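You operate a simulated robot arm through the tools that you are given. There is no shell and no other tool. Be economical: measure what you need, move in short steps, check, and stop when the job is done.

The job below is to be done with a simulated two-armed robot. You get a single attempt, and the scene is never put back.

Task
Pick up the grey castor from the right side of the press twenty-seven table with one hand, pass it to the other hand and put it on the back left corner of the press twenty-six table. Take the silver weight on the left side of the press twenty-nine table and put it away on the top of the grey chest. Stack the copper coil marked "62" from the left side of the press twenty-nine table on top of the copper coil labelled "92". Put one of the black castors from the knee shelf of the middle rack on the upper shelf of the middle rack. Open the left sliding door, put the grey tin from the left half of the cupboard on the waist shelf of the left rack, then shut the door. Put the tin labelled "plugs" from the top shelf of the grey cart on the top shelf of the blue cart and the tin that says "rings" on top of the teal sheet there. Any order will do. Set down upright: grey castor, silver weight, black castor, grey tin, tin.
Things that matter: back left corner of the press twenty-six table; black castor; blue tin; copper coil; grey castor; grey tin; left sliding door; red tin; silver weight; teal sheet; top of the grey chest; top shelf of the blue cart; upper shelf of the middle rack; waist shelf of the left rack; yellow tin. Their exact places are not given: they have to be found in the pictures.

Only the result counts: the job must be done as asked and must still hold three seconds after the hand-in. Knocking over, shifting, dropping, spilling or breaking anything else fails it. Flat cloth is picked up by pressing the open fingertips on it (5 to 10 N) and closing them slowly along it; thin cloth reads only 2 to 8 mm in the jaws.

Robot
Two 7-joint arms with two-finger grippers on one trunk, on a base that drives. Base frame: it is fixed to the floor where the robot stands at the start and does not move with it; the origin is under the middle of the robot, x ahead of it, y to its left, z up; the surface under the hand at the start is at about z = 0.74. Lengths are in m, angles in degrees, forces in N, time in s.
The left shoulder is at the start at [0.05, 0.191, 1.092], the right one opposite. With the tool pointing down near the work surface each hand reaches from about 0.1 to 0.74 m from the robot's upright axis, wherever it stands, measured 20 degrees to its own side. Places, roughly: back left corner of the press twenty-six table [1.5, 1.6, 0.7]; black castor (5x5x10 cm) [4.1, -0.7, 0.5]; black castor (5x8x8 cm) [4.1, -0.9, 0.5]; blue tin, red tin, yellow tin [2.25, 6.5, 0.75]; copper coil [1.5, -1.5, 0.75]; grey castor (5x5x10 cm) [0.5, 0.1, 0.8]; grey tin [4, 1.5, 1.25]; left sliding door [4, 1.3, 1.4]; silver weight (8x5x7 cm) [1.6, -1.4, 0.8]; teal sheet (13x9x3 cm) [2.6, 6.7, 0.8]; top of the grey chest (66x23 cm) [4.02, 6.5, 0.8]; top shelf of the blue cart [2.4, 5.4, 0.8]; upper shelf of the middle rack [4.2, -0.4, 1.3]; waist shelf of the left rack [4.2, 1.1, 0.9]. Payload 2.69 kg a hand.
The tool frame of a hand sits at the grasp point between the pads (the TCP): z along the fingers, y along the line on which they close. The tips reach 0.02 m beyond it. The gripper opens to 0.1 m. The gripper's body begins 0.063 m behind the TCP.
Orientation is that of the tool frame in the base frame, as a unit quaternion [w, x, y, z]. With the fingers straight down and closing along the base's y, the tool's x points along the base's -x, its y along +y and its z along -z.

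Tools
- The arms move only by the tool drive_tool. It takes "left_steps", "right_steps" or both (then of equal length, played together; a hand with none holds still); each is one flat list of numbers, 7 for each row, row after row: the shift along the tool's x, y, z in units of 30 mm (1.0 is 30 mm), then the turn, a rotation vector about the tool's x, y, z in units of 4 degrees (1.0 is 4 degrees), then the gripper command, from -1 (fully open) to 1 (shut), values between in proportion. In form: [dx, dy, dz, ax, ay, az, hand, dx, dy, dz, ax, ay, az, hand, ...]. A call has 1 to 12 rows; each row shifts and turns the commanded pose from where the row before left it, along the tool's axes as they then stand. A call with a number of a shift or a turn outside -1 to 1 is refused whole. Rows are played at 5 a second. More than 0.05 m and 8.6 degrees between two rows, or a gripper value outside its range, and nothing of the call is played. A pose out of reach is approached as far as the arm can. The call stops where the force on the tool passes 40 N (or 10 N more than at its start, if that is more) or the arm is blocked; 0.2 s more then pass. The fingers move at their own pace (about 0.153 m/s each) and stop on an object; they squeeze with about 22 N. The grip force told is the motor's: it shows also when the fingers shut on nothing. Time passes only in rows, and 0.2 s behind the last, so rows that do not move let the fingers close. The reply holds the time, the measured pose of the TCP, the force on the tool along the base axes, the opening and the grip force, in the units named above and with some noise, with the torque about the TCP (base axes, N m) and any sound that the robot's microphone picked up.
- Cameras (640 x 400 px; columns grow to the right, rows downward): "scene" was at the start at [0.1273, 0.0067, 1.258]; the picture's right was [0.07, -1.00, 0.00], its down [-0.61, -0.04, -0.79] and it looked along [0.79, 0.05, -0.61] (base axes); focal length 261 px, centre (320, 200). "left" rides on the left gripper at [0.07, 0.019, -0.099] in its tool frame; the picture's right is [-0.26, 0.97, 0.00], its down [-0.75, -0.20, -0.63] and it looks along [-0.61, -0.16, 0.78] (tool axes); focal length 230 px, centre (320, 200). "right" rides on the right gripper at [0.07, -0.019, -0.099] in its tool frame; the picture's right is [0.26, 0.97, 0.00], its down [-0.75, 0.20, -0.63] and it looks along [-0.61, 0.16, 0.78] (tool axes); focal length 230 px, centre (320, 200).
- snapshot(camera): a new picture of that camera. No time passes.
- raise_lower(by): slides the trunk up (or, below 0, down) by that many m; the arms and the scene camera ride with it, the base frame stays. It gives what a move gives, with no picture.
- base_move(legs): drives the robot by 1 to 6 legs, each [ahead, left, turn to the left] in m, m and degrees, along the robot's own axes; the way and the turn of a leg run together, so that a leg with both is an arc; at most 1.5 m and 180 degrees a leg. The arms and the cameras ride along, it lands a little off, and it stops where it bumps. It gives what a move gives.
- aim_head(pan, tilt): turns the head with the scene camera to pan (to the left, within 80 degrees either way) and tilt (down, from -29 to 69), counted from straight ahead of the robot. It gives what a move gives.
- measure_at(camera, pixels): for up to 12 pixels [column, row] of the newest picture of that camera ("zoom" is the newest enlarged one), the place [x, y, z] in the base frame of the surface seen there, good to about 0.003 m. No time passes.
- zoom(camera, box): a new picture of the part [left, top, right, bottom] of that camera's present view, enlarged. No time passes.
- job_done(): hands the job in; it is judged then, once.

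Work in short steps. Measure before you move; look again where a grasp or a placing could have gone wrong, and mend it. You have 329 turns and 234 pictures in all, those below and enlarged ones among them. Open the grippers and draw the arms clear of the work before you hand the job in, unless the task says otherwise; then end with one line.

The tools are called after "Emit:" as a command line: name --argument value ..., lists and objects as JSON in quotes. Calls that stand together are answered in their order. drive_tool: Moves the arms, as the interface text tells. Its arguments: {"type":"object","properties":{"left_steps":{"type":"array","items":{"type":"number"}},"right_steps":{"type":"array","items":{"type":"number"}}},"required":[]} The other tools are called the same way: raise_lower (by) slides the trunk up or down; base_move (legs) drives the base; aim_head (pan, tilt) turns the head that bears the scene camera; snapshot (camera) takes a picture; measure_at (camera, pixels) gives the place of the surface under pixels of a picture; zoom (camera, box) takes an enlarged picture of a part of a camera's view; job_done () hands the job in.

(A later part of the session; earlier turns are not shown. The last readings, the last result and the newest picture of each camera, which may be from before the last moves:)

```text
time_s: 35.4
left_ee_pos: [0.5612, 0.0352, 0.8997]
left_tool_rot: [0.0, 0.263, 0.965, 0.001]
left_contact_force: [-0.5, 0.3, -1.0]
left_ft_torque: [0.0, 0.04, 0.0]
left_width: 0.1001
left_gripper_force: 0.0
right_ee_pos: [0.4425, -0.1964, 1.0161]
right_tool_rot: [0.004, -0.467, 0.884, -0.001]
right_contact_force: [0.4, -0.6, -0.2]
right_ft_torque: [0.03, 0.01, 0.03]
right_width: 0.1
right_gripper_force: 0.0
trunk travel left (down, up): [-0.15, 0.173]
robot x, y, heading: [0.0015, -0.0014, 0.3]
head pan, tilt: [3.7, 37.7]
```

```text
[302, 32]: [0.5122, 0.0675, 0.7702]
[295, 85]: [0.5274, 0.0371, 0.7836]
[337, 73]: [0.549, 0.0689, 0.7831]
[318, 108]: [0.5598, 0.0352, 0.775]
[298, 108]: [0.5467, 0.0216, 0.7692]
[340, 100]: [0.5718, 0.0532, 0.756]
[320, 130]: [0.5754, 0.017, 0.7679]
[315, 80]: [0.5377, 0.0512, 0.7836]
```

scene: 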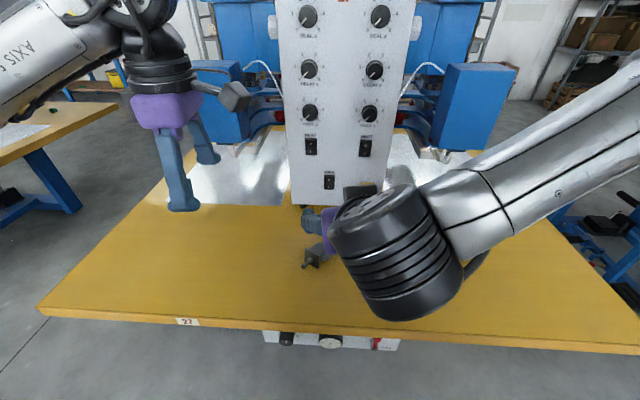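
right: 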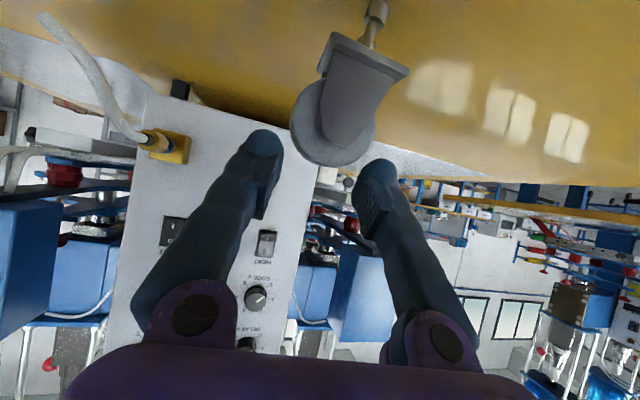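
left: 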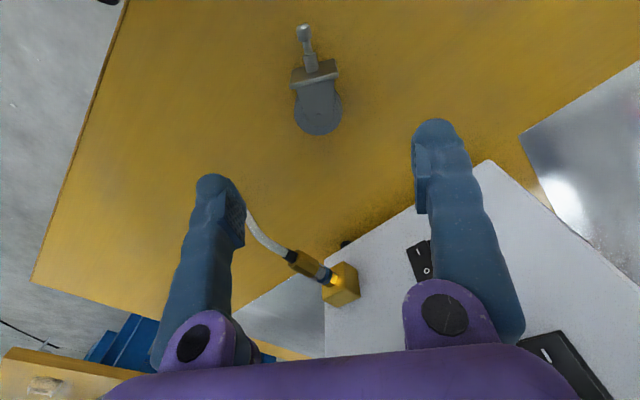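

Wheel centre ≈(0.560,0.036), right under the TCP. I descend to z 0.765 and close.

Emit:
drive_tool --left_steps '[0, 0, 0.9, 0, 0, 0, -1, 0, 0, 0.9, 0, 0, 0, -1, 0, 0, 0.9, 0, 0, 0, -1, 0, 0, 0.9, 0, 0, 0, -1, 0, 0, 0.9, 0, 0, 0, -1, 0, 0, 0, 0, 0, 0, -0.2, 0, 0, 0, 0, 0, 0, 1, 0, 0, 0, 0, 0, 0, 1, 0, 0, 0, 0, 0, 0, 1]'

Emit:
drive_tool --left_steps '[0, 0, -0.5, 0, 0, 0, 1, 0, 0, -0.5, 0, 0, 0, 1, 0, 0, -0.8, 0, 0, 0, 1, 0, 0, -0.8, 0, 0, 0, 1, 0, 0, -0.8, 0, 0, 0, 1, 0, 0, -0.8, 0, 0, 0, 1]'

Emit:
snapshot --camera "left"

```text
time_s: 37.4
left_ee_pos: [0.5596, 0.0353, 0.7636]
left_tool_rot: [0.0, 0.262, 0.965, 0.0]
left_contact_force: [-0.1, -0.5, -0.2]
left_ft_torque: [-0.08, 0.0, 0.0]
left_width: 0.0442
left_gripper_force: 22.3
right_ee_pos: [0.4421, -0.1958, 1.0158]
right_tool_rot: [0.004, -0.466, 0.885, -0.001]
right_contact_force: [-0.3, 0.5, -0.1]
right_ft_torque: [-0.01, -0.01, 0.01]
right_width: 0.0999
right_gripper_force: 0.0
trunk travel left (down, up): [-0.15, 0.173]
robot x, y, heading: [-0.0005, 0.0031, 0.2]
head pan, tilt: [3.7, 37.7]
```

```text
time_s: 38.8
left_ee_pos: [0.5595, 0.0375, 0.8916]
left_tool_rot: [0.0, 0.262, 0.965, 0.0]
left_contact_force: [-0.1, -0.2, -1.6]
left_ft_torque: [-0.02, 0.0, -0.05]
left_width: 0.044
left_gripper_force: 21.9
right_ee_pos: [0.4436, -0.1963, 1.0167]
right_tool_rot: [0.005, -0.467, 0.884, -0.002]
right_contact_force: [-0.6, 0.4, 1.1]
right_ft_torque: [-0.02, -0.01, -0.01]
right_width: 0.0996
right_gripper_force: 0.1
trunk travel left (down, up): [-0.15, 0.173]
robot x, y, heading: [0.0029, -0.0008, -0.1]
head pan, tilt: [3.7, 37.7]
```

```text
208 pictures are left
```

left: 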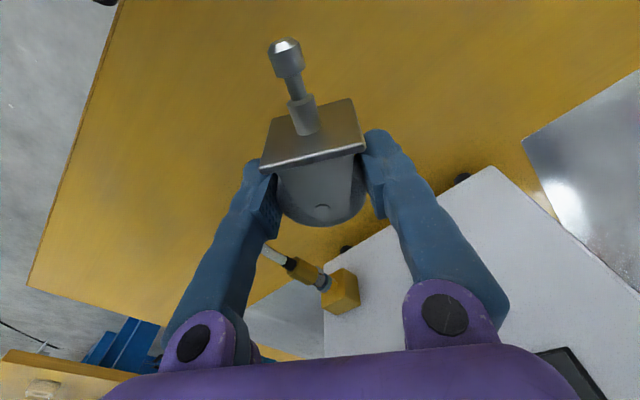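

Castor held firmly (0.044 m, 22 N). I raise it a bit and rotate the hand about its closing axis toward horizontal so the castor stands upright.

Emit:
drive_tool --left_steps '[0.3, 0, -0.5, 0, -1, 0, 1, 0.3, 0, -0.5, 0, -1, 0, 1, 0.3, 0, -0.5, 0, -1, 0, 1, 0.3, 0, -0.5, 0, -1, 0, 1, 0, 0, -0.5, 0, -1, 0, 1, 0, 0, -0.5, 0, -1, 0, 1, 0, 0, -0.5, 0, -1, 0, 1, 0, 0, -0.5, 0, -1, 0, 1, 0, 0, -0.3, 0, -1, 0, 1, 0, 0, -0.3, 0, -1, 0, 1, 0, 0, -0.3, 0, -1, 0, 1, 0, 0, -0.3, 0, -1, 0, 1]'

Emit:
drive_tool --left_steps '[0, 0, 0, 0, -1, 0, 1, 0, 0, 0, 0, -1, 0, 1, 0, 0, 0, 0, -1, 0, 1, 0, 0, 0, 0, -1, 0, 1, 0, 0, 0, 0, -1, 0, 1, 0, 0, 0, 0, -1, 0, 1, 0, 0, 0, 0, -1, 0, 1, 0, 0, 0, 0, -1, 0, 1, 0, 0, 0, 0, -1, 0, 1]'

Emit:
snapshot --camera "left"

Emit:
snapshot --camera "scene"

```text
time_s: 41.4
left_ee_pos: [0.4872, 0.0802, 1.0318]
left_tool_rot: [0.392, 0.24, 0.882, -0.107]
left_contact_force: [0.4, 0.8, -1.8]
left_ft_torque: [0.0, -0.02, -0.01]
left_width: 0.044
left_gripper_force: 21.9
right_ee_pos: [0.4421, -0.1969, 1.0175]
right_tool_rot: [0.005, -0.467, 0.884, -0.001]
right_contact_force: [0.7, -0.6, -0.8]
right_ft_torque: [0.02, 0.03, -0.02]
right_width: 0.1
right_gripper_force: 0.1
trunk travel left (down, up): [-0.15, 0.173]
robot x, y, heading: [-0.0006, 0.0004, 0.1]
head pan, tilt: [3.7, 37.7]
```

```text
time_s: 43.4
left_ee_pos: [0.4835, 0.0804, 1.0311]
left_tool_rot: [0.594, 0.207, 0.76, -0.162]
left_contact_force: [0.1, -0.1, -2.8]
left_ft_torque: [-0.02, 0.0, -0.01]
left_width: 0.0439
left_gripper_force: 21.7
left hand out of reach, approached as far as the arm can: row 8, 9
right_ee_pos: [0.4429, -0.1964, 1.0161]
right_tool_rot: [0.005, -0.466, 0.885, -0.002]
right_contact_force: [-0.6, 0.1, 0.5]
right_ft_torque: [0.0, 0.01, -0.02]
right_width: 0.1001
right_gripper_force: 0.1
trunk travel left (down, up): [-0.15, 0.173]
robot x, y, heading: [0.0008, -0.0016, 0.0]
head pan, tilt: [3.7, 37.7]
```

```text
207 pictures are left
```

left: 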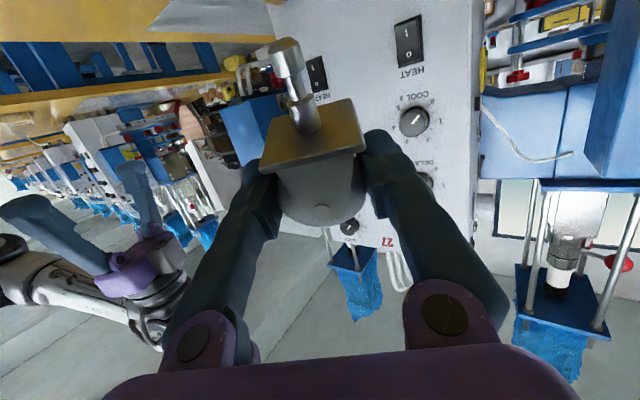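

```text
206 pictures are left
```

scene: 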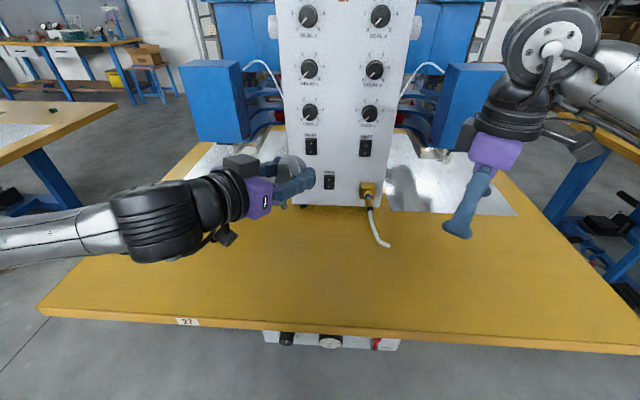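

I measure the castor's orientation in the left picture (plate corners, stem tip, pin).

Emit:
measure_at --camera "left" --pixels '[[266, 164], [361, 146], [279, 122], [350, 102], [285, 48], [308, 118], [322, 195], [322, 207], [300, 205], [350, 200]]'

Emit:
zoom --camera "scene" --box '[220, 130, 340, 220]'

```text
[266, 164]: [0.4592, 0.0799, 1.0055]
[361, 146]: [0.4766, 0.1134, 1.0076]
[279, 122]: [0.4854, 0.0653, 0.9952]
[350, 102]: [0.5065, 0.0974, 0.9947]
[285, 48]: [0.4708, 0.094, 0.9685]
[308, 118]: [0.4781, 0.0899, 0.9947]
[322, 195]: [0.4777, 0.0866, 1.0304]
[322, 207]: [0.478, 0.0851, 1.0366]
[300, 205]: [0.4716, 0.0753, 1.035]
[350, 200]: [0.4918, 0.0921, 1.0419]
```

```text
4.44 times, centred on (280, 175) of scene
```

zoom: 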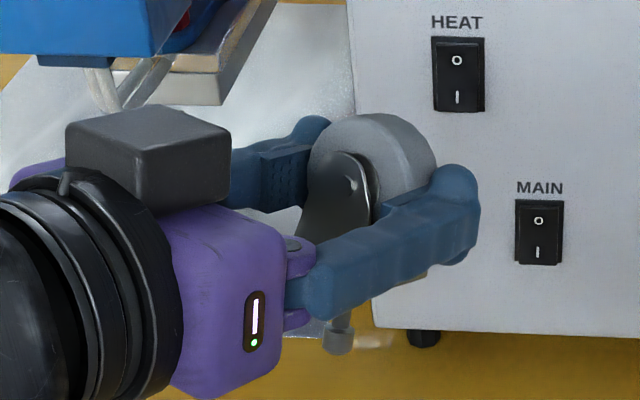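

The castor leans 20° forward in the held pose (up vector ≈(0.285,−0.19,0.94)), wheel centre ≈(0.491,0.079,1.031). The right hand will match that lean: I raise it and tilt it −20° about its x.

Emit:
drive_tool --right_steps '[0, 0, -0.95, -1, 0, -0.1, -1, 0, 0, -0.95, -1, 0, 0, -1, 0, 0, -0.95, -1, 0, 0, -1, 0, 0, -0.95, -1, 0, 0, -1, 0, 0, -0.95, -1, 0, 0, -1]'

```text
time_s: 44.6
left_ee_pos: [0.4851, 0.0801, 1.0318]
left_tool_rot: [0.594, 0.207, 0.76, -0.162]
left_contact_force: [0.0, 0.3, -0.7]
left_ft_torque: [-0.02, 0.0, 0.02]
left_width: 0.044
left_gripper_force: 22.2
right_ee_pos: [0.4292, -0.1884, 1.1473]
right_tool_rot: [-0.076, -0.462, 0.871, 0.152]
right_contact_force: [0.0, 0.2, -0.5]
right_ft_torque: [0.0, 0.02, -0.03]
right_width: 0.0998
right_gripper_force: 0.0
right hand out of reach, approached as far as the arm can: row 4, 5
trunk travel left (down, up): [-0.15, 0.173]
robot x, y, heading: [-0.0001, -0.0005, 0.2]
head pan, tilt: [3.7, 37.7]
```

Orientation now matches. I move the right hand to the pre-grasp above the castor with a 0.06 m opening.

Emit:
drive_tool --right_steps '[-0.95, 0.194, 0.165, 0, 0, 0, -0.2, -0.95, 0.194, 0.165, 0, 0, 0, -0.2, -0.95, 0.194, 0.165, 0, 0, 0, -0.2, -0.95, 0.194, 0.165, 0, 0, 0, -0.2, -0.95, 0.194, 0.165, 0, 0, 0, -0.2, -0.95, 0.194, 0.165, 0, 0, 0, -0.2, -0.95, 0.194, 0.165, 0, 0, 0, -0.2, -0.95, 0.194, 0.165, 0, 0, 0, -0.2, -0.95, 0.194, 0.165, 0, 0, 0, -0.2]'

Emit:
snapshot --camera "right"

Emit:
snapshot --camera "scene"

```text
time_s: 46.6
left_ee_pos: [0.4856, 0.0795, 1.031]
left_tool_rot: [0.594, 0.206, 0.76, -0.161]
left_contact_force: [0.8, -0.2, -1.8]
left_ft_torque: [-0.01, 0.02, 0.01]
left_width: 0.044
left_gripper_force: 22.7
right_ee_pos: [0.4972, 0.0565, 1.1167]
right_tool_rot: [-0.076, -0.462, 0.871, 0.152]
right_contact_force: [0.9, -0.2, 0.7]
right_ft_torque: [-0.01, 0.03, -0.02]
right_width: 0.0598
right_gripper_force: 0.1
right hand out of reach, approached as far as the arm can: row 8, 9
trunk travel left (down, up): [-0.15, 0.173]
robot x, y, heading: [-0.0004, -0.0004, 0.0]
head pan, tilt: [3.7, 37.7]
```

```text
204 pictures are left
```

right: 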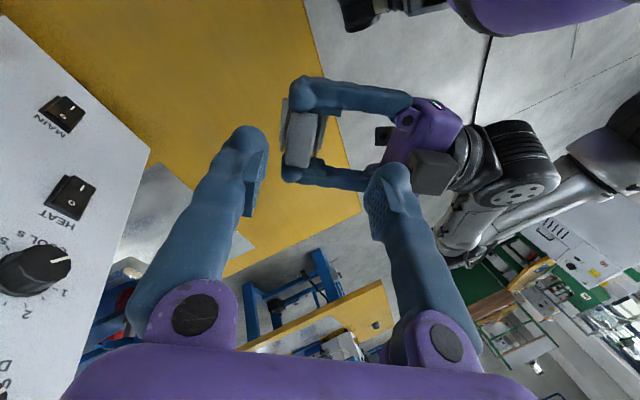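

```text
203 pictures are left
```

scene: 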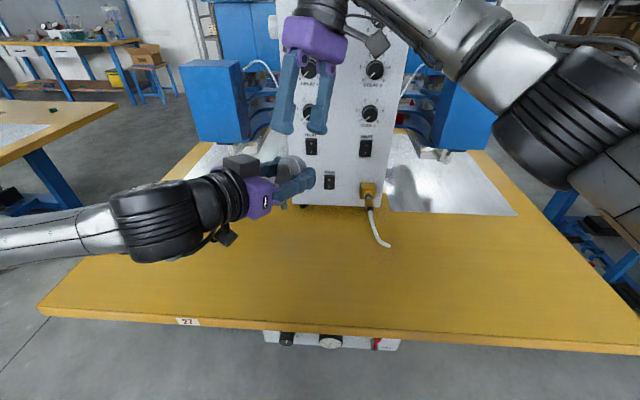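

The right hand is at its reach limit here. I lower the left hand 0.10 m and try to rotate the castor fully upright there, raising the right hand out first isn't needed (it stays above).

Emit:
drive_tool --left_steps '[0.81, 0, 0.2, 0, 0, 0, 1, 0.81, 0, 0.2, 0, 0, 0, 1, 0.81, 0, 0.2, 0, 0, 0, 1, 0.81, 0, 0.2, 0, 0, 0, 1, 0, 0, 0, 0, -1, 0, 1, 0, 0, 0, 0, -1, 0, 1, 0, 0, 0, 0, -1, 0, 1, 0, 0, 0, 0, -1, 0, 1, 0, 0, 0, 0, -1, 0, 1]'

Emit:
snapshot --camera "left"

Emit:
measure_at --camera "left" --pixels '[[266, 164], [361, 146], [279, 122], [350, 102], [285, 48], [308, 118], [322, 195], [322, 207], [300, 205], [350, 200]]'

```text
time_s: 48.6
left_ee_pos: [0.4871, 0.0887, 0.974]
left_tool_rot: [0.594, 0.206, 0.761, -0.162]
left_contact_force: [0.1, -0.3, -1.2]
left_ft_torque: [-0.02, -0.02, 0.03]
left_width: 0.0441
left_gripper_force: 22.2
left hand out of reach, approached as far as the arm can: row 1, 2, 3, 4, 5, 6, 7, 8, 9
right_ee_pos: [0.4972, 0.056, 1.1179]
right_tool_rot: [-0.076, -0.462, 0.87, 0.153]
right_contact_force: [0.1, -0.3, -1.1]
right_ft_torque: [0.0, 0.01, -0.01]
right_width: 0.0598
right_gripper_force: 0.0
trunk travel left (down, up): [-0.15, 0.173]
robot x, y, heading: [-0.0019, -0.0001, -0.1]
head pan, tilt: [3.7, 37.7]
```

```text
202 pictures are left
```

left: 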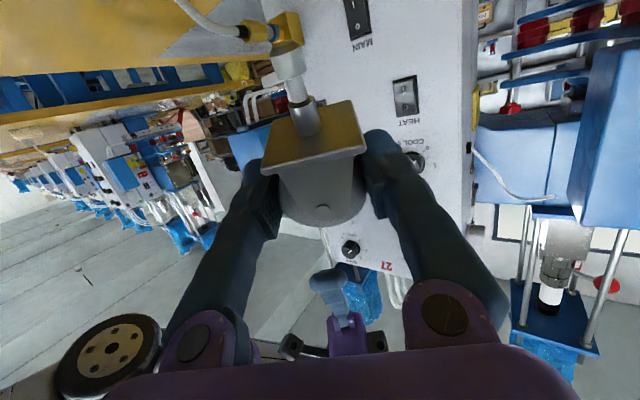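

```text
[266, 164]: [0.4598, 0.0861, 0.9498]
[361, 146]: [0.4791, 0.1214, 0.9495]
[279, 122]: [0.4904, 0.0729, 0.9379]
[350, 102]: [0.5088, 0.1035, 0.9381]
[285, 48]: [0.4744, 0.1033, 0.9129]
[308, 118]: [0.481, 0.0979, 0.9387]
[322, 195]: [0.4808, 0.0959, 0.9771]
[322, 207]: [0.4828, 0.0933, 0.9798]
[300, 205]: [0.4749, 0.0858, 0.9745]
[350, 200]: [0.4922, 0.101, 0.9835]
```

The left went 57 mm lower (its limit), castor still leaning 20°, which is fine. Wheel centre is now ≈(0.4925,0.088,0.974); I bring the right hand to 7 cm above along the castor axis.

Emit:
drive_tool --right_steps '[-0.263, -0.31, 0.7, 0, 0, 0, -0.2, -0.263, -0.31, 0.7, 0, 0, 0, -0.2, -0.263, -0.31, 0.7, 0, 0, 0, -0.2]'

Emit:
snapshot --camera "right"

```text
time_s: 49.4
left_ee_pos: [0.4891, 0.0869, 0.9736]
left_tool_rot: [0.593, 0.208, 0.761, -0.163]
left_contact_force: [-0.2, 0.5, -1.5]
left_ft_torque: [0.01, 0.01, -0.03]
left_width: 0.0439
left_gripper_force: 22.3
right_ee_pos: [0.5085, 0.0484, 1.0623]
right_tool_rot: [-0.077, -0.461, 0.871, 0.153]
right_contact_force: [-0.1, 0.0, -0.7]
right_ft_torque: [0.06, 0.03, 0.0]
right_width: 0.06
right_gripper_force: 0.1
right hand out of reach, approached as far as the arm can: row 1, 2, 3
trunk travel left (down, up): [-0.15, 0.173]
robot x, y, heading: [0.0006, 0.0009, 0.2]
head pan, tilt: [3.7, 37.7]
```

```text
201 pictures are left
```

right: 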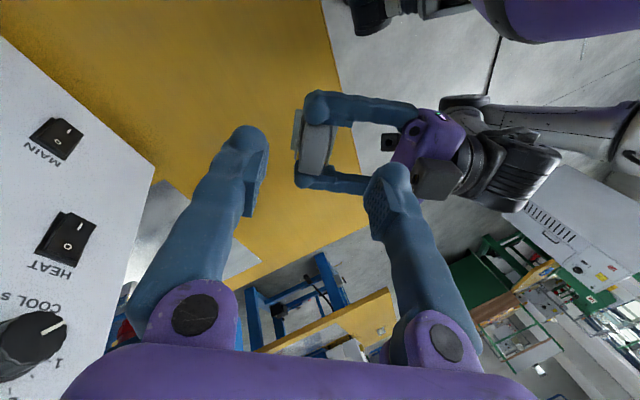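

The right hand is still short of reach there. I lift it slightly and shift the left hand (castor) 0.08 m to the right to bring it into the right arm's comfortable range.

Emit:
drive_tool --right_steps '[0, 0, -0.8, 0, 0, 0, -0.2, 0.5, 0, -0.5, 0, 0, 0, -0.2, 0.5, 0, 0, 0, 0, 0, -0.2]' --left_steps '[0, 0, 0, 0, 0, 0, 1, -0.16, -0.99, 0.57, 0, 0, 0, 1, -0.17, -0.99, 0.57, 0, 0, 0, 1]'

Emit:
drive_tool --right_steps '[0, 0, 0, 0, 0, 0, -0.2, 0, 0, 0, 0, 0, 0, -0.2, 0, 0, 0, 0, 0, 0, -0.2, 0, 0, 0, 0, 0, 0, -0.2]' --left_steps '[0, -0.3, 0.15, 0, -1, 0, 1, 0, 0, 0, 0, -1, 0, 1, 0, 0, 0, 0, -1, 0, 1, 0, 0, 0, 0, -1, 0, 1]'

```text
time_s: 50.2
left_ee_pos: [0.487, 0.0885, 0.974]
left_tool_rot: [0.594, 0.207, 0.76, -0.163]
left_contact_force: [0.0, 0.6, -0.8]
left_ft_torque: [0.0, -0.01, 0.01]
left_width: 0.044
left_gripper_force: 21.9
left hand out of reach, approached as far as the arm can: row 2, 3
right_ee_pos: [0.4917, 0.0166, 1.0995]
right_tool_rot: [-0.077, -0.463, 0.87, 0.152]
right_contact_force: [0.6, 0.6, -0.9]
right_ft_torque: [0.02, 0.03, 0.0]
right_width: 0.06
right_gripper_force: 0.1
right hand out of reach, approached as far as the arm can: row 1
trunk travel left (down, up): [-0.15, 0.173]
robot x, y, heading: [-0.0016, 0.0007, -0.1]
head pan, tilt: [3.7, 37.7]
```

```text
time_s: 51.2
left_ee_pos: [0.4878, 0.089, 0.974]
left_tool_rot: [0.592, 0.207, 0.762, -0.162]
left_contact_force: [0.5, -0.7, -0.9]
left_ft_torque: [-0.01, 0.04, 0.0]
left_width: 0.0439
left_gripper_force: 22.3
left hand out of reach, approached as far as the arm can: row 1, 2, 3, 4
right_ee_pos: [0.4915, 0.017, 1.0996]
right_tool_rot: [-0.077, -0.463, 0.87, 0.152]
right_contact_force: [-0.5, 0.1, -0.1]
right_ft_torque: [0.03, -0.01, 0.01]
right_width: 0.0602
right_gripper_force: 0.0
trunk travel left (down, up): [-0.15, 0.173]
robot x, y, heading: [-0.0029, -0.0018, -0.1]
head pan, tilt: [3.7, 37.7]
```

The left hand is at a wrist limit pointing right-forward. I yaw it back toward straight ahead by 28°, which should free it, moving the right hand aside first.

Emit:
drive_tool --right_steps '[0.9, 0, 0, 0, 0, 0, -0.2, 0.9, 0, 0, 0, 0, 0, -0.2, 0.9, 0, 0, 0, 0, 0, -0.2, 0, 0, 0, 0, 0, 0, -0.2, 0, 0, 0, 0, 0, 0, -0.2, 0, 0, 0, 0, 0, 0, -0.2, 0, 0, 0, 0, 0, 0, -0.2]' --left_steps '[0, 0, 0, -0.97, 0, -0.24, 1, 0, 0, 0, -0.97, 0, -0.24, 1, 0, 0, 0, -0.97, 0, -0.24, 1, 0, 0, 0, -0.97, 0, -0.24, 1, 0, 0, 0, -0.97, 0, -0.24, 1, 0, 0, 0, -0.97, 0, -0.24, 1, 0, 0, 0, -0.97, 0, -0.24, 1]'

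Emit:
drive_tool --left_steps '[0, 0, 0, 0, -1, 0, 1, 0, 0, 0, 0, -1, 0, 1, 0, 0, 0, 0, -1, 0, 1, 0, 0, 0, 0, -1, 0, 1, 0, 0, 0, 0, -1, 0, 1]'

```text
time_s: 52.8
left_ee_pos: [0.4888, 0.0889, 0.9736]
left_tool_rot: [0.594, 0.207, 0.76, -0.163]
left_contact_force: [-0.1, -0.3, -1.7]
left_ft_torque: [-0.01, 0.02, 0.02]
left_width: 0.0441
left_gripper_force: 21.9
left hand out of reach, approached as far as the arm can: row 1, 2, 3, 4, 5, 6, 7
right_ee_pos: [0.4452, -0.0511, 1.0975]
right_tool_rot: [-0.076, -0.463, 0.87, 0.151]
right_contact_force: [-0.3, -0.2, -1.3]
right_ft_torque: [-0.04, -0.01, 0.03]
right_width: 0.0599
right_gripper_force: 0.2
trunk travel left (down, up): [-0.15, 0.173]
robot x, y, heading: [-0.0037, -0.0017, -0.0]
head pan, tilt: [3.7, 37.7]
```

```text
time_s: 54.0
left_ee_pos: [0.4874, 0.0879, 0.9731]
left_tool_rot: [0.593, 0.207, 0.761, -0.162]
left_contact_force: [0.1, 0.1, -1.4]
left_ft_torque: [0.0, -0.01, 0.01]
left_width: 0.0439
left_gripper_force: 22.1
left hand out of reach, approached as far as the arm can: row 1, 2, 3, 4, 5
right_ee_pos: [0.4469, -0.0519, 1.0986]
right_tool_rot: [-0.077, -0.462, 0.87, 0.151]
right_contact_force: [0.6, -0.8, 0.1]
right_ft_torque: [0.0, -0.01, -0.01]
right_width: 0.0602
right_gripper_force: 0.0
trunk travel left (down, up): [-0.15, 0.173]
robot x, y, heading: [0.0014, 0.0012, -0.2]
head pan, tilt: [3.7, 37.7]
```

The left wrist is only ~0.28 m from its shoulder, so the elbow is probably fully folded. I move the left hand forward and down to unfold it.

Emit:
drive_tool --left_steps '[0.14, 0.45, 0.82, 0, 0, 0, 1, 0.14, 0.45, 0.82, 0, 0, 0, 1, 0.14, 0.45, 0.82, 0, 0, 0, 1]'

Emit:
drive_tool --left_steps '[0, 0, 0, -0.97, 0, -0.24, 1, 0, 0, 0, -0.97, 0, -0.24, 1, 0, 0, 0, 0, -1, 0, 1, 0, 0, 0, 0, -1, 0, 1]'

```text
time_s: 54.8
left_ee_pos: [0.5681, 0.0846, 0.9425]
left_tool_rot: [0.592, 0.207, 0.762, -0.163]
left_contact_force: [0.6, -0.1, -1.6]
left_ft_torque: [-0.02, -0.01, -0.02]
left_width: 0.0441
left_gripper_force: 22.4
right_ee_pos: [0.4448, -0.0507, 1.0986]
right_tool_rot: [-0.077, -0.463, 0.87, 0.152]
right_contact_force: [0.6, -0.1, 1.3]
right_ft_torque: [-0.01, -0.01, -0.02]
right_width: 0.0605
right_gripper_force: 0.1
trunk travel left (down, up): [-0.15, 0.173]
robot x, y, heading: [-0.0005, -0.0035, -0.2]
head pan, tilt: [3.7, 37.7]
```

```text
time_s: 55.8
left_ee_pos: [0.5667, 0.0864, 0.9429]
left_tool_rot: [0.645, 0.195, 0.717, -0.176]
left_contact_force: [-0.7, 0.2, -1.8]
left_ft_torque: [0.0, 0.01, 0.03]
left_width: 0.0442
left_gripper_force: 21.9
left hand out of reach, approached as far as the arm can: row 1, 2
right_ee_pos: [0.446, -0.051, 1.0993]
right_tool_rot: [-0.077, -0.463, 0.869, 0.153]
right_contact_force: [-0.2, 0.3, -0.5]
right_ft_torque: [-0.02, -0.02, -0.03]
right_width: 0.0598
right_gripper_force: 0.1
trunk travel left (down, up): [-0.15, 0.173]
robot x, y, heading: [-0.0025, -0.0018, 0.1]
head pan, tilt: [3.7, 37.7]
```

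That freed it. I continue tilting by 12° so the castor becomes upright.

Emit:
drive_tool --left_steps '[0, 0, 0, 0, -1, 0, 1, 0, 0, 0, 0, -1, 0, 1, 0, 0, 0, 0, -1, 0, 1]'

Emit:
snapshot --camera "left"

Emit:
measure_at --camera "left" --pixels '[[266, 164], [361, 146], [279, 122], [350, 102], [308, 118], [322, 195], [322, 207], [300, 205], [350, 200]]'

```text
time_s: 56.6
left_ee_pos: [0.5668, 0.0881, 0.9425]
left_tool_rot: [0.716, 0.176, 0.646, -0.199]
left_contact_force: [-0.4, -0.1, -1.3]
left_ft_torque: [0.02, 0.05, 0.01]
left_width: 0.0443
left_gripper_force: 22.1
right_ee_pos: [0.4461, -0.051, 1.0979]
right_tool_rot: [-0.076, -0.464, 0.869, 0.152]
right_contact_force: [0.5, -0.8, -0.4]
right_ft_torque: [0.01, 0.0, 0.0]
right_width: 0.06
right_gripper_force: 0.1
trunk travel left (down, up): [-0.15, 0.173]
robot x, y, heading: [0.0021, 0.0041, 0.1]
head pan, tilt: [3.7, 37.7]
```

```text
200 pictures are left
```

left: 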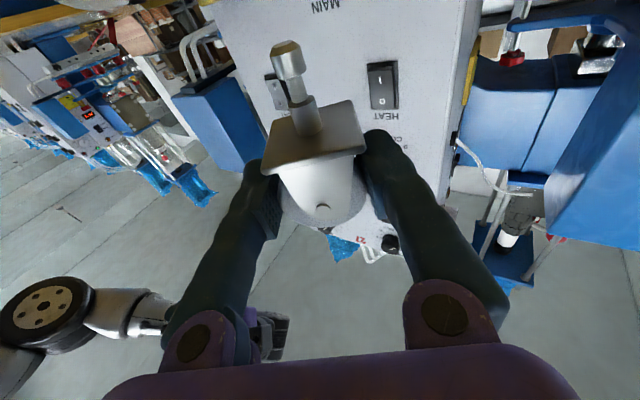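

```text
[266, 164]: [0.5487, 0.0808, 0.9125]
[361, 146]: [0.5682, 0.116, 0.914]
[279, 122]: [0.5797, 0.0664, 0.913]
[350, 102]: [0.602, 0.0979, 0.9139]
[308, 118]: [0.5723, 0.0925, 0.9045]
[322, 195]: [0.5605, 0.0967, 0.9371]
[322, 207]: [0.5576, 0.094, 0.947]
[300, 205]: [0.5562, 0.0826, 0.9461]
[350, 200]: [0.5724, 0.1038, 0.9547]
```

The castor is upright now (plate at z 0.913 everywhere), plate centre ≈(0.575,0.090), axle direction ≈−29°. I bring the right hand back to vertical with yaw 61°.

Emit:
drive_tool --right_steps '[0, 0, 0, 1, 0, -0.24, -0.2, 0, 0, 0, 1, 0, -0.24, -0.2, 0, 0, 0, 1, 0, -0.24, -0.2, 0, 0, 0, 1, 0, -0.24, -0.2, 0, 0, 0, 1, 0, -0.24, -0.2]'

```text
time_s: 57.8
left_ee_pos: [0.5687, 0.0883, 0.9428]
left_tool_rot: [0.715, 0.178, 0.646, -0.2]
left_contact_force: [-0.7, 0.8, -2.2]
left_ft_torque: [0.0, 0.02, 0.01]
left_width: 0.0439
left_gripper_force: 21.7
right_ee_pos: [0.4448, -0.0498, 1.098]
right_tool_rot: [0.012, -0.505, 0.863, 0.001]
right_contact_force: [0.7, 0.2, 0.3]
right_ft_torque: [0.0, 0.0, 0.01]
right_width: 0.0598
right_gripper_force: 0.0
trunk travel left (down, up): [-0.15, 0.173]
robot x, y, heading: [-0.0002, -0.0013, -0.1]
head pan, tilt: [3.7, 37.7]
```

I move the right hand over the castor at z 1.05 and check.

Emit:
drive_tool --right_steps '[-0.884, -0.214, 0.229, 0, 0, 0, -0.2, -0.884, -0.214, 0.229, 0, 0, 0, -0.2, -0.884, -0.214, 0.229, 0, 0, 0, -0.2, -0.884, -0.214, 0.229, 0, 0, 0, -0.2, -0.884, -0.214, 0.229, 0, 0, 0, -0.2, -0.884, -0.214, 0.229, 0, 0, 0, -0.2, -0.884, -0.214, 0.229, 0, 0, 0, -0.2]'

Emit:
snapshot --camera "right"

Emit:
snapshot --camera "scene"

```text
time_s: 59.4
left_ee_pos: [0.5668, 0.0881, 0.9432]
left_tool_rot: [0.715, 0.177, 0.647, -0.199]
left_contact_force: [-0.2, -0.4, -2.0]
left_ft_torque: [-0.01, -0.01, 0.02]
left_width: 0.0439
left_gripper_force: 22.1
right_ee_pos: [0.5021, 0.0079, 1.0802]
right_tool_rot: [0.012, -0.505, 0.863, 0.001]
right_contact_force: [0.1, 0.4, 0.3]
right_ft_torque: [0.01, -0.01, -0.02]
right_width: 0.06
right_gripper_force: 0.0
right hand out of reach, approached as far as the arm can: row 4, 5, 6, 7
trunk travel left (down, up): [-0.15, 0.173]
robot x, y, heading: [-0.0021, -0.0013, -0.2]
head pan, tilt: [3.7, 37.7]
```

```text
199 pictures are left
```

right: 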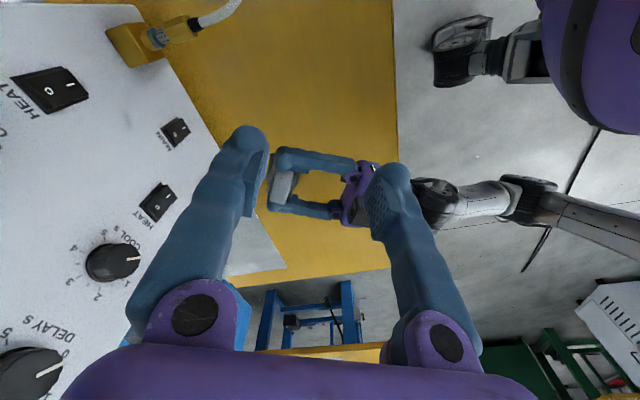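

```text
198 pictures are left
```

scene: 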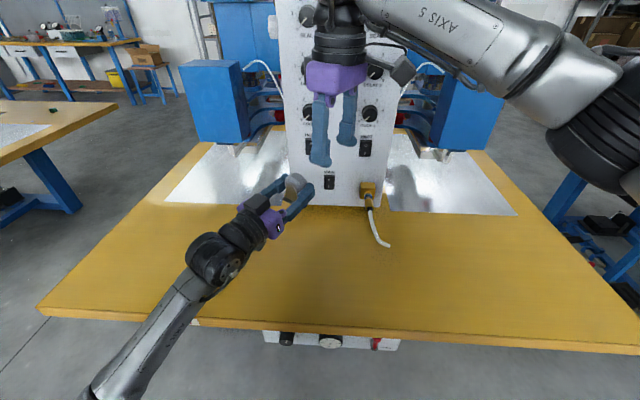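

The right arm is limited at this height. I lower it to z 1.005 and then try the lateral move again (castor top is at ≈0.972).

Emit:
drive_tool --right_steps '[0, 0, 0.83, 0, 0, 0, -0.2, 0, 0, 0.83, 0, 0, 0, -0.2, 0, 0, 0.83, 0, 0, 0, -0.2, -0.9, -0.2, 0, 0, 0, 0, -0.2, -0.9, -0.2, 0, 0, 0, 0, -0.2, -0.9, -0.2, 0, 0, 0, 0, -0.2]'

```text
time_s: 60.8
left_ee_pos: [0.5675, 0.0881, 0.9427]
left_tool_rot: [0.714, 0.178, 0.647, -0.199]
left_contact_force: [-0.3, -0.1, -3.0]
left_ft_torque: [0.0, 0.03, -0.03]
left_width: 0.0439
left_gripper_force: 21.3
right_ee_pos: [0.5155, 0.0202, 1.0054]
right_tool_rot: [0.012, -0.503, 0.864, 0.002]
right_contact_force: [-0.2, 0.3, -0.4]
right_ft_torque: [-0.01, -0.02, 0.0]
right_width: 0.06
right_gripper_force: 0.0
right hand out of reach, approached as far as the arm can: row 4, 5, 6
trunk travel left (down, up): [-0.15, 0.173]
robot x, y, heading: [-0.004, -0.002, -0.0]
head pan, tilt: [3.7, 37.7]
```

That yaw is the awkward one for the right arm; by mirror of the left, yaw −119° should be comfortable. I turn the right hand 180° the other way.

Emit:
drive_tool --right_steps '[0.5, 0, -0.8, 0, 0, 1, -0.2, 0.5, 0, -0.8, 0, 0, 1, -0.2, 0, 0, 0, 0, 0, 1, -0.2, 0, 0, 0, 0, 0, 1, -0.2, 0, 0, 0, 0, 0, 1, -0.2, 0, 0, 0, 0, 0, 1, -0.2, 0, 0, 0, 0, 0, 1, -0.2, 0, 0, 0, 0, 0, 1, -0.2, 0, 0, 0, 0, 0, 1, -0.2, 0, 0, 0, 0, 0, 1, -0.2, 0, 0, 0, 0, 0, 1, -0.2, 0, 0, 0, 0, 0, 1, -0.2]'

Emit:
drive_tool --right_steps '[0, 0, 0, 0, 0, 1, -0.2, 0, 0, 0, 0, 0, 1, -0.2, 0, 0, 0, 0, 0, 1, -0.2, 0, 0, 0, 0, 0, 1, -0.2, 0, 0, 0, 0, 0, 1, -0.2, 0, 0, 0, 0, 0, 1, -0.2, 0, 0, 0, 0, 0, 1, -0.2, 0, 0, 0, 0, 0, 1, -0.2, 0, 0, 0, 0, 0, 1, -0.2, 0, 0, 0, 0, 0, 1, -0.2, 0, 0, 0, 0, 0, 1, -0.2, 0, 0, 0, 0, 0, 1, -0.2]'

Emit:
drive_tool --right_steps '[0, 0, 0, 0, 0, 1, -0.2, 0, 0, 0, 0, 0, 1, -0.2, 0, 0, 0, 0, 0, 1, -0.2, 0, 0, 0, 0, 0, 1, -0.2, 0, 0, 0, 0, 0, 1, -0.2, 0, 0, 0, 0, 0, 1, -0.2, 0, 0, 0, 0, 0, 1, -0.2, 0, 0, 0, 0, 0, 1, -0.2, 0, 0, 0, 0, 0, 1, -0.2, 0, 0, 0, 0, 0, 1, -0.2, 0, 0, 0, 0, 0, 1, -0.2, 0, 0, 0, 0, 0, 1, -0.2]'

Emit:
drive_tool --right_steps '[0, 0, 0, 0, 0, 1, -0.2, 0, 0, 0, 0, 0, 1, -0.2, 0, 0, 0, 0, 0, 1, -0.2, 0, 0, 0, 0, 0, 1, -0.2, 0, 0, 0, 0, 0, 1, -0.2, 0, 0, 0, 0, 0, 1, -0.2, 0, 0, 0, 0, 0, 1, -0.2, 0, 0, 0, 0, 0, 1, -0.2, 0, 0, 0, 0, 0, 1, -0.2]'

```text
time_s: 63.4
left_ee_pos: [0.5672, 0.089, 0.9432]
left_tool_rot: [0.714, 0.179, 0.647, -0.2]
left_contact_force: [-0.1, 0.1, -2.0]
left_ft_torque: [-0.02, -0.01, 0.03]
left_width: 0.0441
left_gripper_force: 22.3
right_ee_pos: [0.4999, -0.0069, 1.0528]
right_tool_rot: [0.01, -0.11, 0.994, 0.006]
right_contact_force: [0.0, 0.8, -0.4]
right_ft_torque: [0.0, -0.01, 0.01]
right_width: 0.0599
right_gripper_force: 0.0
trunk travel left (down, up): [-0.15, 0.173]
robot x, y, heading: [-0.0008, 0.0011, 0.1]
head pan, tilt: [3.7, 37.7]
```

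```text
time_s: 66.0
left_ee_pos: [0.5673, 0.088, 0.9439]
left_tool_rot: [0.715, 0.177, 0.647, -0.199]
left_contact_force: [-0.9, 0.6, -1.6]
left_ft_torque: [-0.01, -0.02, 0.0]
left_width: 0.044
left_gripper_force: 21.9
right_ee_pos: [0.4986, -0.007, 1.0548]
right_tool_rot: [0.007, 0.305, 0.952, 0.009]
right_contact_force: [-1.1, 0.3, 0.1]
right_ft_torque: [0.0, 0.0, 0.05]
right_width: 0.0603
right_gripper_force: 0.1
trunk travel left (down, up): [-0.15, 0.173]
robot x, y, heading: [0.0009, -0.0006, -0.1]
head pan, tilt: [3.7, 37.7]
```

```text
time_s: 68.6
left_ee_pos: [0.5675, 0.0887, 0.9434]
left_tool_rot: [0.715, 0.177, 0.647, -0.199]
left_contact_force: [0.0, 0.4, -1.4]
left_ft_torque: [-0.03, 0.02, 0.01]
left_width: 0.0438
left_gripper_force: 22.2
right_ee_pos: [0.5004, -0.0075, 1.0516]
right_tool_rot: [0.002, 0.665, 0.747, 0.012]
right_contact_force: [-0.5, 0.4, -0.1]
right_ft_torque: [0.02, 0.01, -0.01]
right_width: 0.0601
right_gripper_force: 0.1
trunk travel left (down, up): [-0.15, 0.173]
robot x, y, heading: [-0.0011, -0.0, 0.2]
head pan, tilt: [3.7, 37.7]
```

```text
time_s: 70.6
left_ee_pos: [0.5687, 0.0876, 0.9434]
left_tool_rot: [0.715, 0.177, 0.647, -0.199]
left_contact_force: [0.0, 0.6, -1.5]
left_ft_torque: [0.01, -0.01, 0.0]
left_width: 0.044
left_gripper_force: 21.8
right_ee_pos: [0.5, -0.0058, 1.0534]
right_tool_rot: [-0.001, 0.863, 0.505, 0.012]
right_contact_force: [-0.2, 0.1, 0.8]
right_ft_torque: [0.0, 0.0, 0.02]
right_width: 0.06
right_gripper_force: 0.0
trunk travel left (down, up): [-0.15, 0.173]
robot x, y, heading: [-0.0025, 0.0039, -0.2]
head pan, tilt: [3.7, 37.7]
```

Right yaw is now −119°. I move it over the castor at z 1.02.

Emit:
drive_tool --right_steps '[0.8, 0.12, 0.22, 0, 0, 0, -0.2, 0.8, 0.12, 0.22, 0, 0, 0, -0.2, 0.8, 0.12, 0.22, 0, 0, 0, -0.2, 0.8, 0.12, 0.22, 0, 0, 0, -0.2, 0.8, 0.12, 0.22, 0, 0, 0, -0.2]'

Emit:
snapshot --camera "right"

```text
time_s: 71.8
left_ee_pos: [0.5677, 0.0887, 0.9428]
left_tool_rot: [0.715, 0.178, 0.646, -0.2]
left_contact_force: [0.1, -0.4, -1.3]
left_ft_torque: [-0.01, 0.01, -0.01]
left_width: 0.0442
left_gripper_force: 22.4
right_ee_pos: [0.5734, 0.0899, 1.0241]
right_tool_rot: [-0.001, 0.863, 0.505, 0.011]
right_contact_force: [0.2, 0.1, -0.4]
right_ft_torque: [0.01, 0.03, 0.03]
right_width: 0.0598
right_gripper_force: 0.0
trunk travel left (down, up): [-0.15, 0.173]
robot x, y, heading: [0.0028, 0.0005, 0.1]
head pan, tilt: [3.7, 37.7]
```

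```text
197 pictures are left
```

right: 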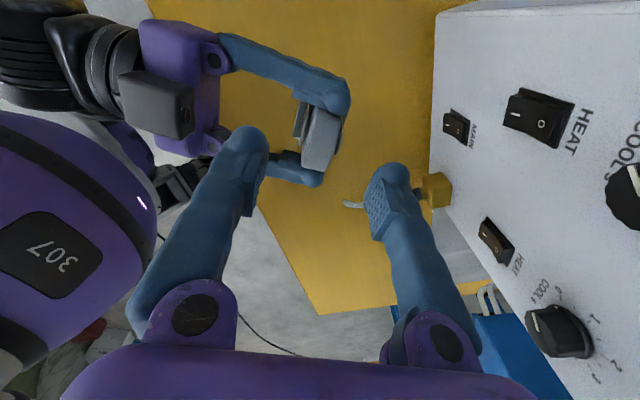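

Reached. I measure the wheel and fork in this view to align before descending.

Emit:
zoom --camera "right" --box '[270, 90, 370, 190]'

Emit:
measure_at --camera "right" --pixels '[[322, 115], [318, 140], [318, 165], [306, 140], [336, 140], [299, 125], [301, 135], [310, 120]]'

```text
4.00 times, centred on (320, 140) of right
```

zoom: 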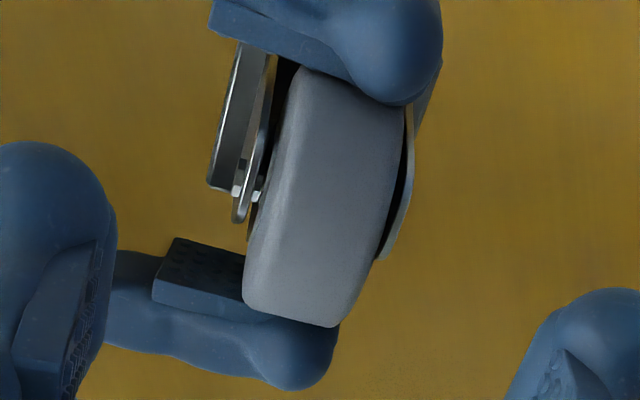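

```text
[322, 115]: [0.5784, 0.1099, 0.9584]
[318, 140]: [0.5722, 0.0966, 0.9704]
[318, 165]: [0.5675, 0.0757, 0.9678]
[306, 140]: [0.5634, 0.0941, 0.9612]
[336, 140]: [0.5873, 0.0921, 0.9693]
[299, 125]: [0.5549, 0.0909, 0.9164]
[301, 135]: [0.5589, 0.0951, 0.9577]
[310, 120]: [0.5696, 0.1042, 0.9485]
```

Alignment is good within 1–2 mm. I descend 66 mm and close on the fork.

Emit:
drive_tool --right_steps '[0, 0, 0.55, 0, 0, 0, -0.2, 0, 0, 0.55, 0, 0, 0, -0.2, 0, 0, 0.55, 0, 0, 0, -0.2, 0, 0, 0.55, 0, 0, 0, -0.2, 0, 0, 0, 0, 0, 0, 0.1, 0, 0, 0, 0, 0, 0, 0.3, 0, 0, 0, 0, 0, 0, 1, 0, 0, 0, 0, 0, 0, 1]'

Emit:
snapshot --camera "right"

Emit:
snapshot --camera "left"

```text
time_s: 73.6
left_ee_pos: [0.5677, 0.0888, 0.9441]
left_tool_rot: [0.715, 0.178, 0.646, -0.2]
left_contact_force: [-7.4, 1.3, 0.5]
left_ft_torque: [-0.01, -0.05, 0.16]
left_width: 0.044
left_gripper_force: 21.9
right_ee_pos: [0.576, 0.0907, 0.9563]
right_tool_rot: [-0.001, 0.864, 0.504, 0.012]
right_contact_force: [6.5, -1.5, -1.1]
right_ft_torque: [0.01, -0.1, -0.14]
right_width: 0.0311
right_gripper_force: 21.8
trunk travel left (down, up): [-0.15, 0.173]
robot x, y, heading: [0.0004, 0.0003, -0.3]
head pan, tilt: [3.7, 37.7]
```

```text
195 pictures are left
```

right: 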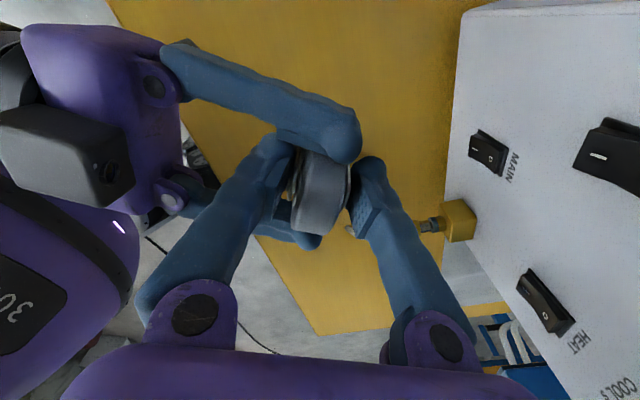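

```text
194 pictures are left
```

left: 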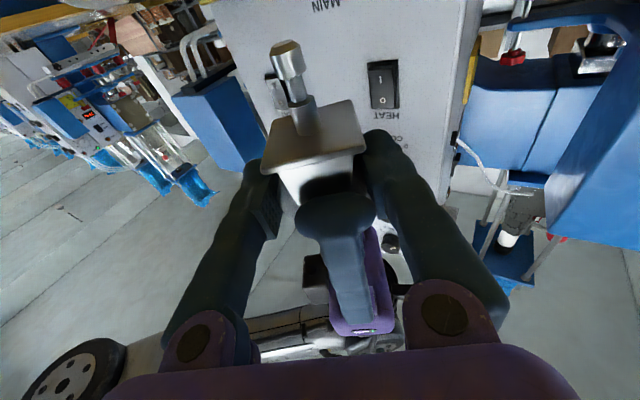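

The right grip closed on the fork (0.031 m, 22 N). I open the left hand and withdraw it straight back.

Emit:
drive_tool --left_steps '[0, 0, 0, 0, 0, 0, 0, 0, 0, 0, 0, 0, 0, -1, 0, 0, 0, 0, 0, 0, -1, 0, 0, -0.7, 0, 0, 0, -1, 0, 0, -0.7, 0, 0, 0, -1, 0, 0, -0.7, 0, 0, 0, -1]'

Emit:
snapshot --camera "left"

```text
time_s: 75.0
left_ee_pos: [0.5133, 0.1188, 0.9376]
left_tool_rot: [0.717, 0.175, 0.646, -0.195]
left_contact_force: [0.0, -0.1, 0.9]
left_ft_torque: [0.01, 0.01, -0.02]
left_width: 0.1
left_gripper_force: 0.0
right_ee_pos: [0.5749, 0.0916, 0.9575]
right_tool_rot: [-0.002, 0.863, 0.505, 0.011]
right_contact_force: [0.1, 0.5, 0.3]
right_ft_torque: [0.05, -0.02, 0.0]
right_width: 0.0312
right_gripper_force: 22.1
trunk travel left (down, up): [-0.15, 0.173]
robot x, y, heading: [0.0005, 0.0016, 0.1]
head pan, tilt: [3.7, 37.7]
```

```text
193 pictures are left
```

left: 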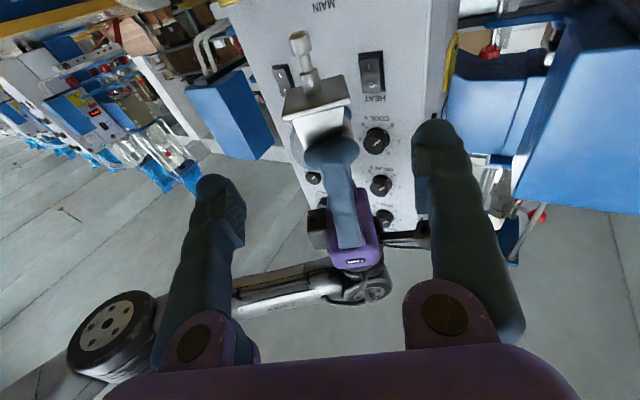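

Handover succeeded. I fold the left hand away, turning it back to vertical.

Emit:
drive_tool --left_steps '[0, 0.7, -0.3, 0, 1, 0, -1, 0, 0.7, -0.3, 0, 1, 0, -1, 0, 0.7, 0, 0, 1, 0, -1, 0, 0.5, 0, 0, 1, 0, -1, 0, 0, 0, 0, 1, 0, -1, 0, 0, 0, 0, 1, 0, -1, 0, 0, 0, 0, 1, 0, -1, 0, 0, 0, 0, 1, 0, -1, 0, 0, 0, 0, 1, 0, -1, 0, 0, 0, 0, 1, 0, -1, 0, 0, 0, 0, 1, 0, -1, 0, 0, 0, 0, 1, 0, -1]'

Emit:
drive_tool --left_steps '[0, 0, 0, 0, 1, 0, -1, 0, 0, 0, 0, 1, 0, -1, 0, 0, 0, 0, 1, 0, -1, 0, 0, 0, 0, 1, 0, -1, 0, 0, 0, 0, 1, 0, -1, 0, 0, 0, 0, 1, 0, -1, 0, 0, 0, 0, 1, 0, -1, 0, 0, 0, 0, 1, 0, -1, 0, 0, 0, 0, 1, 0, -1, 0, 0, 0, 0, 1, 0, -1, 0, 0, 0, 0, 1, 0, -1, 0, 0, 0, 0, 1, 0, -1]' --right_steps '[0, 0, -0.6, 0, 0, 0, 1, 0, 0, -0.6, 0, 0, 0, 1, 0, 0, -0.6, 0, 0, 0, 1, 0, 0, -0.6, 0, 0, 0, 1, 0, 0, 0, 0, 0, 0, 1, 0, 0, 0, 0, 0, 0, 1, 0, 0, 0, 0, 0, 0, 1, 0, 0, 0, 0, 0, 0, 1, 0, 0, 0, 0, 0, 0, 1, 0, 0, 0, 0, 0, 0, 1, 0, 0, 0, 0, 0, 0, 1, 0, 0, 0, 0, 0, 0, 1]'

Emit:
aim_head --pan 40 --tilt 15

Emit:
snapshot --camera "scene"

```text
time_s: 77.6
left_ee_pos: [0.5366, 0.1958, 0.9364]
left_tool_rot: [0.391, 0.241, 0.882, -0.107]
left_contact_force: [0.1, -0.3, 0.9]
left_ft_torque: [-0.04, 0.04, -0.01]
left_width: 0.0998
left_gripper_force: 0.1
right_ee_pos: [0.5747, 0.0901, 0.9565]
right_tool_rot: [-0.001, 0.863, 0.505, 0.011]
right_contact_force: [-0.4, -0.5, -0.2]
right_ft_torque: [0.05, 0.01, -0.03]
right_width: 0.0311
right_gripper_force: 21.9
trunk travel left (down, up): [-0.15, 0.173]
robot x, y, heading: [-0.0023, -0.003, -0.2]
head pan, tilt: [3.7, 37.7]
```

```text
time_s: 80.2
left_ee_pos: [0.5382, 0.1949, 0.9346]
left_tool_rot: [-0.002, 0.264, 0.965, 0.0]
left_contact_force: [-0.7, 0.0, 0.2]
left_ft_torque: [-0.01, 0.01, -0.03]
left_width: 0.1001
left_gripper_force: 0.1
right_ee_pos: [0.5762, 0.0898, 1.0288]
right_tool_rot: [-0.002, 0.863, 0.505, 0.011]
right_contact_force: [0.1, 0.3, -1.8]
right_ft_torque: [0.0, 0.02, 0.01]
right_width: 0.0314
right_gripper_force: 22.2
trunk travel left (down, up): [-0.15, 0.173]
robot x, y, heading: [-0.0006, 0.0033, 0.2]
head pan, tilt: [3.7, 37.7]
```

```text
time_s: 81.2
left_ee_pos: [0.5387, 0.1951, 0.9358]
left_tool_rot: [-0.001, 0.263, 0.965, -0.001]
left_contact_force: [1.3, 0.6, -0.1]
left_ft_torque: [0.04, 0.0, -0.01]
left_width: 0.0999
left_gripper_force: 0.1
right_ee_pos: [0.5749, 0.0905, 1.0293]
right_tool_rot: [-0.001, 0.862, 0.506, 0.012]
right_contact_force: [-0.8, -0.4, -1.8]
right_ft_torque: [0.0, 0.02, -0.03]
right_width: 0.0312
right_gripper_force: 21.6
trunk travel left (down, up): [-0.15, 0.173]
robot x, y, heading: [0.0001, 0.0015, -0.0]
head pan, tilt: [40.0, 15.0]
```

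```text
192 pictures are left
```

scene: 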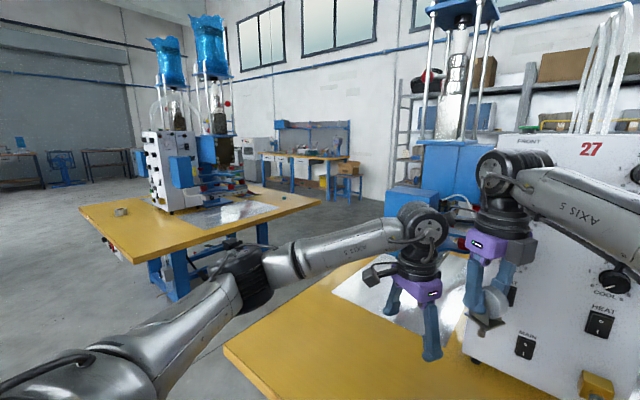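

Table 26 with its press is at the left. I measure its visible corners and nearby features.

Emit:
measure_at --camera "scene" --pixels '[[84, 210], [160, 282], [315, 206], [236, 185], [145, 200], [120, 212], [280, 200], [230, 220], [250, 190], [190, 210], [250, 260], [300, 260]]'

Emit:
zoom --camera "scene" --box '[70, 120, 330, 300]'

```text
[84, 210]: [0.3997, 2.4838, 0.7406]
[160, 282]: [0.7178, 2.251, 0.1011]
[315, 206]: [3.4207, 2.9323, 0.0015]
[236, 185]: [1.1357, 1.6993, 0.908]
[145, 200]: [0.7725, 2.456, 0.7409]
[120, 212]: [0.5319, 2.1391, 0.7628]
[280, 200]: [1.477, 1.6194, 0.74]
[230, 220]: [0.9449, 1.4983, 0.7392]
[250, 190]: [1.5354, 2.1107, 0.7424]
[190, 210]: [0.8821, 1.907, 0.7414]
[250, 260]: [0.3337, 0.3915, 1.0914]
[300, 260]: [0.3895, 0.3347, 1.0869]
```

```text
2.22 times, centred on (200, 210) of scene
```

zoom: 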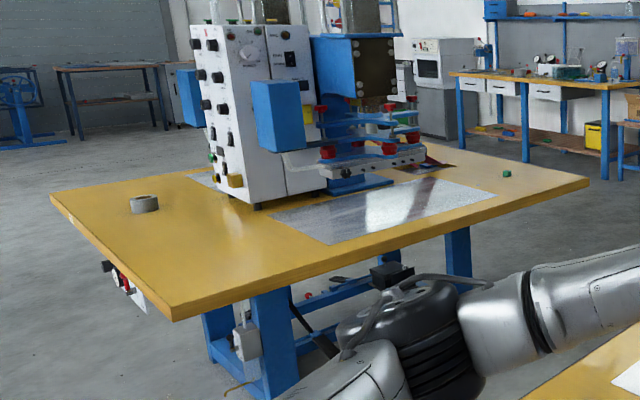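

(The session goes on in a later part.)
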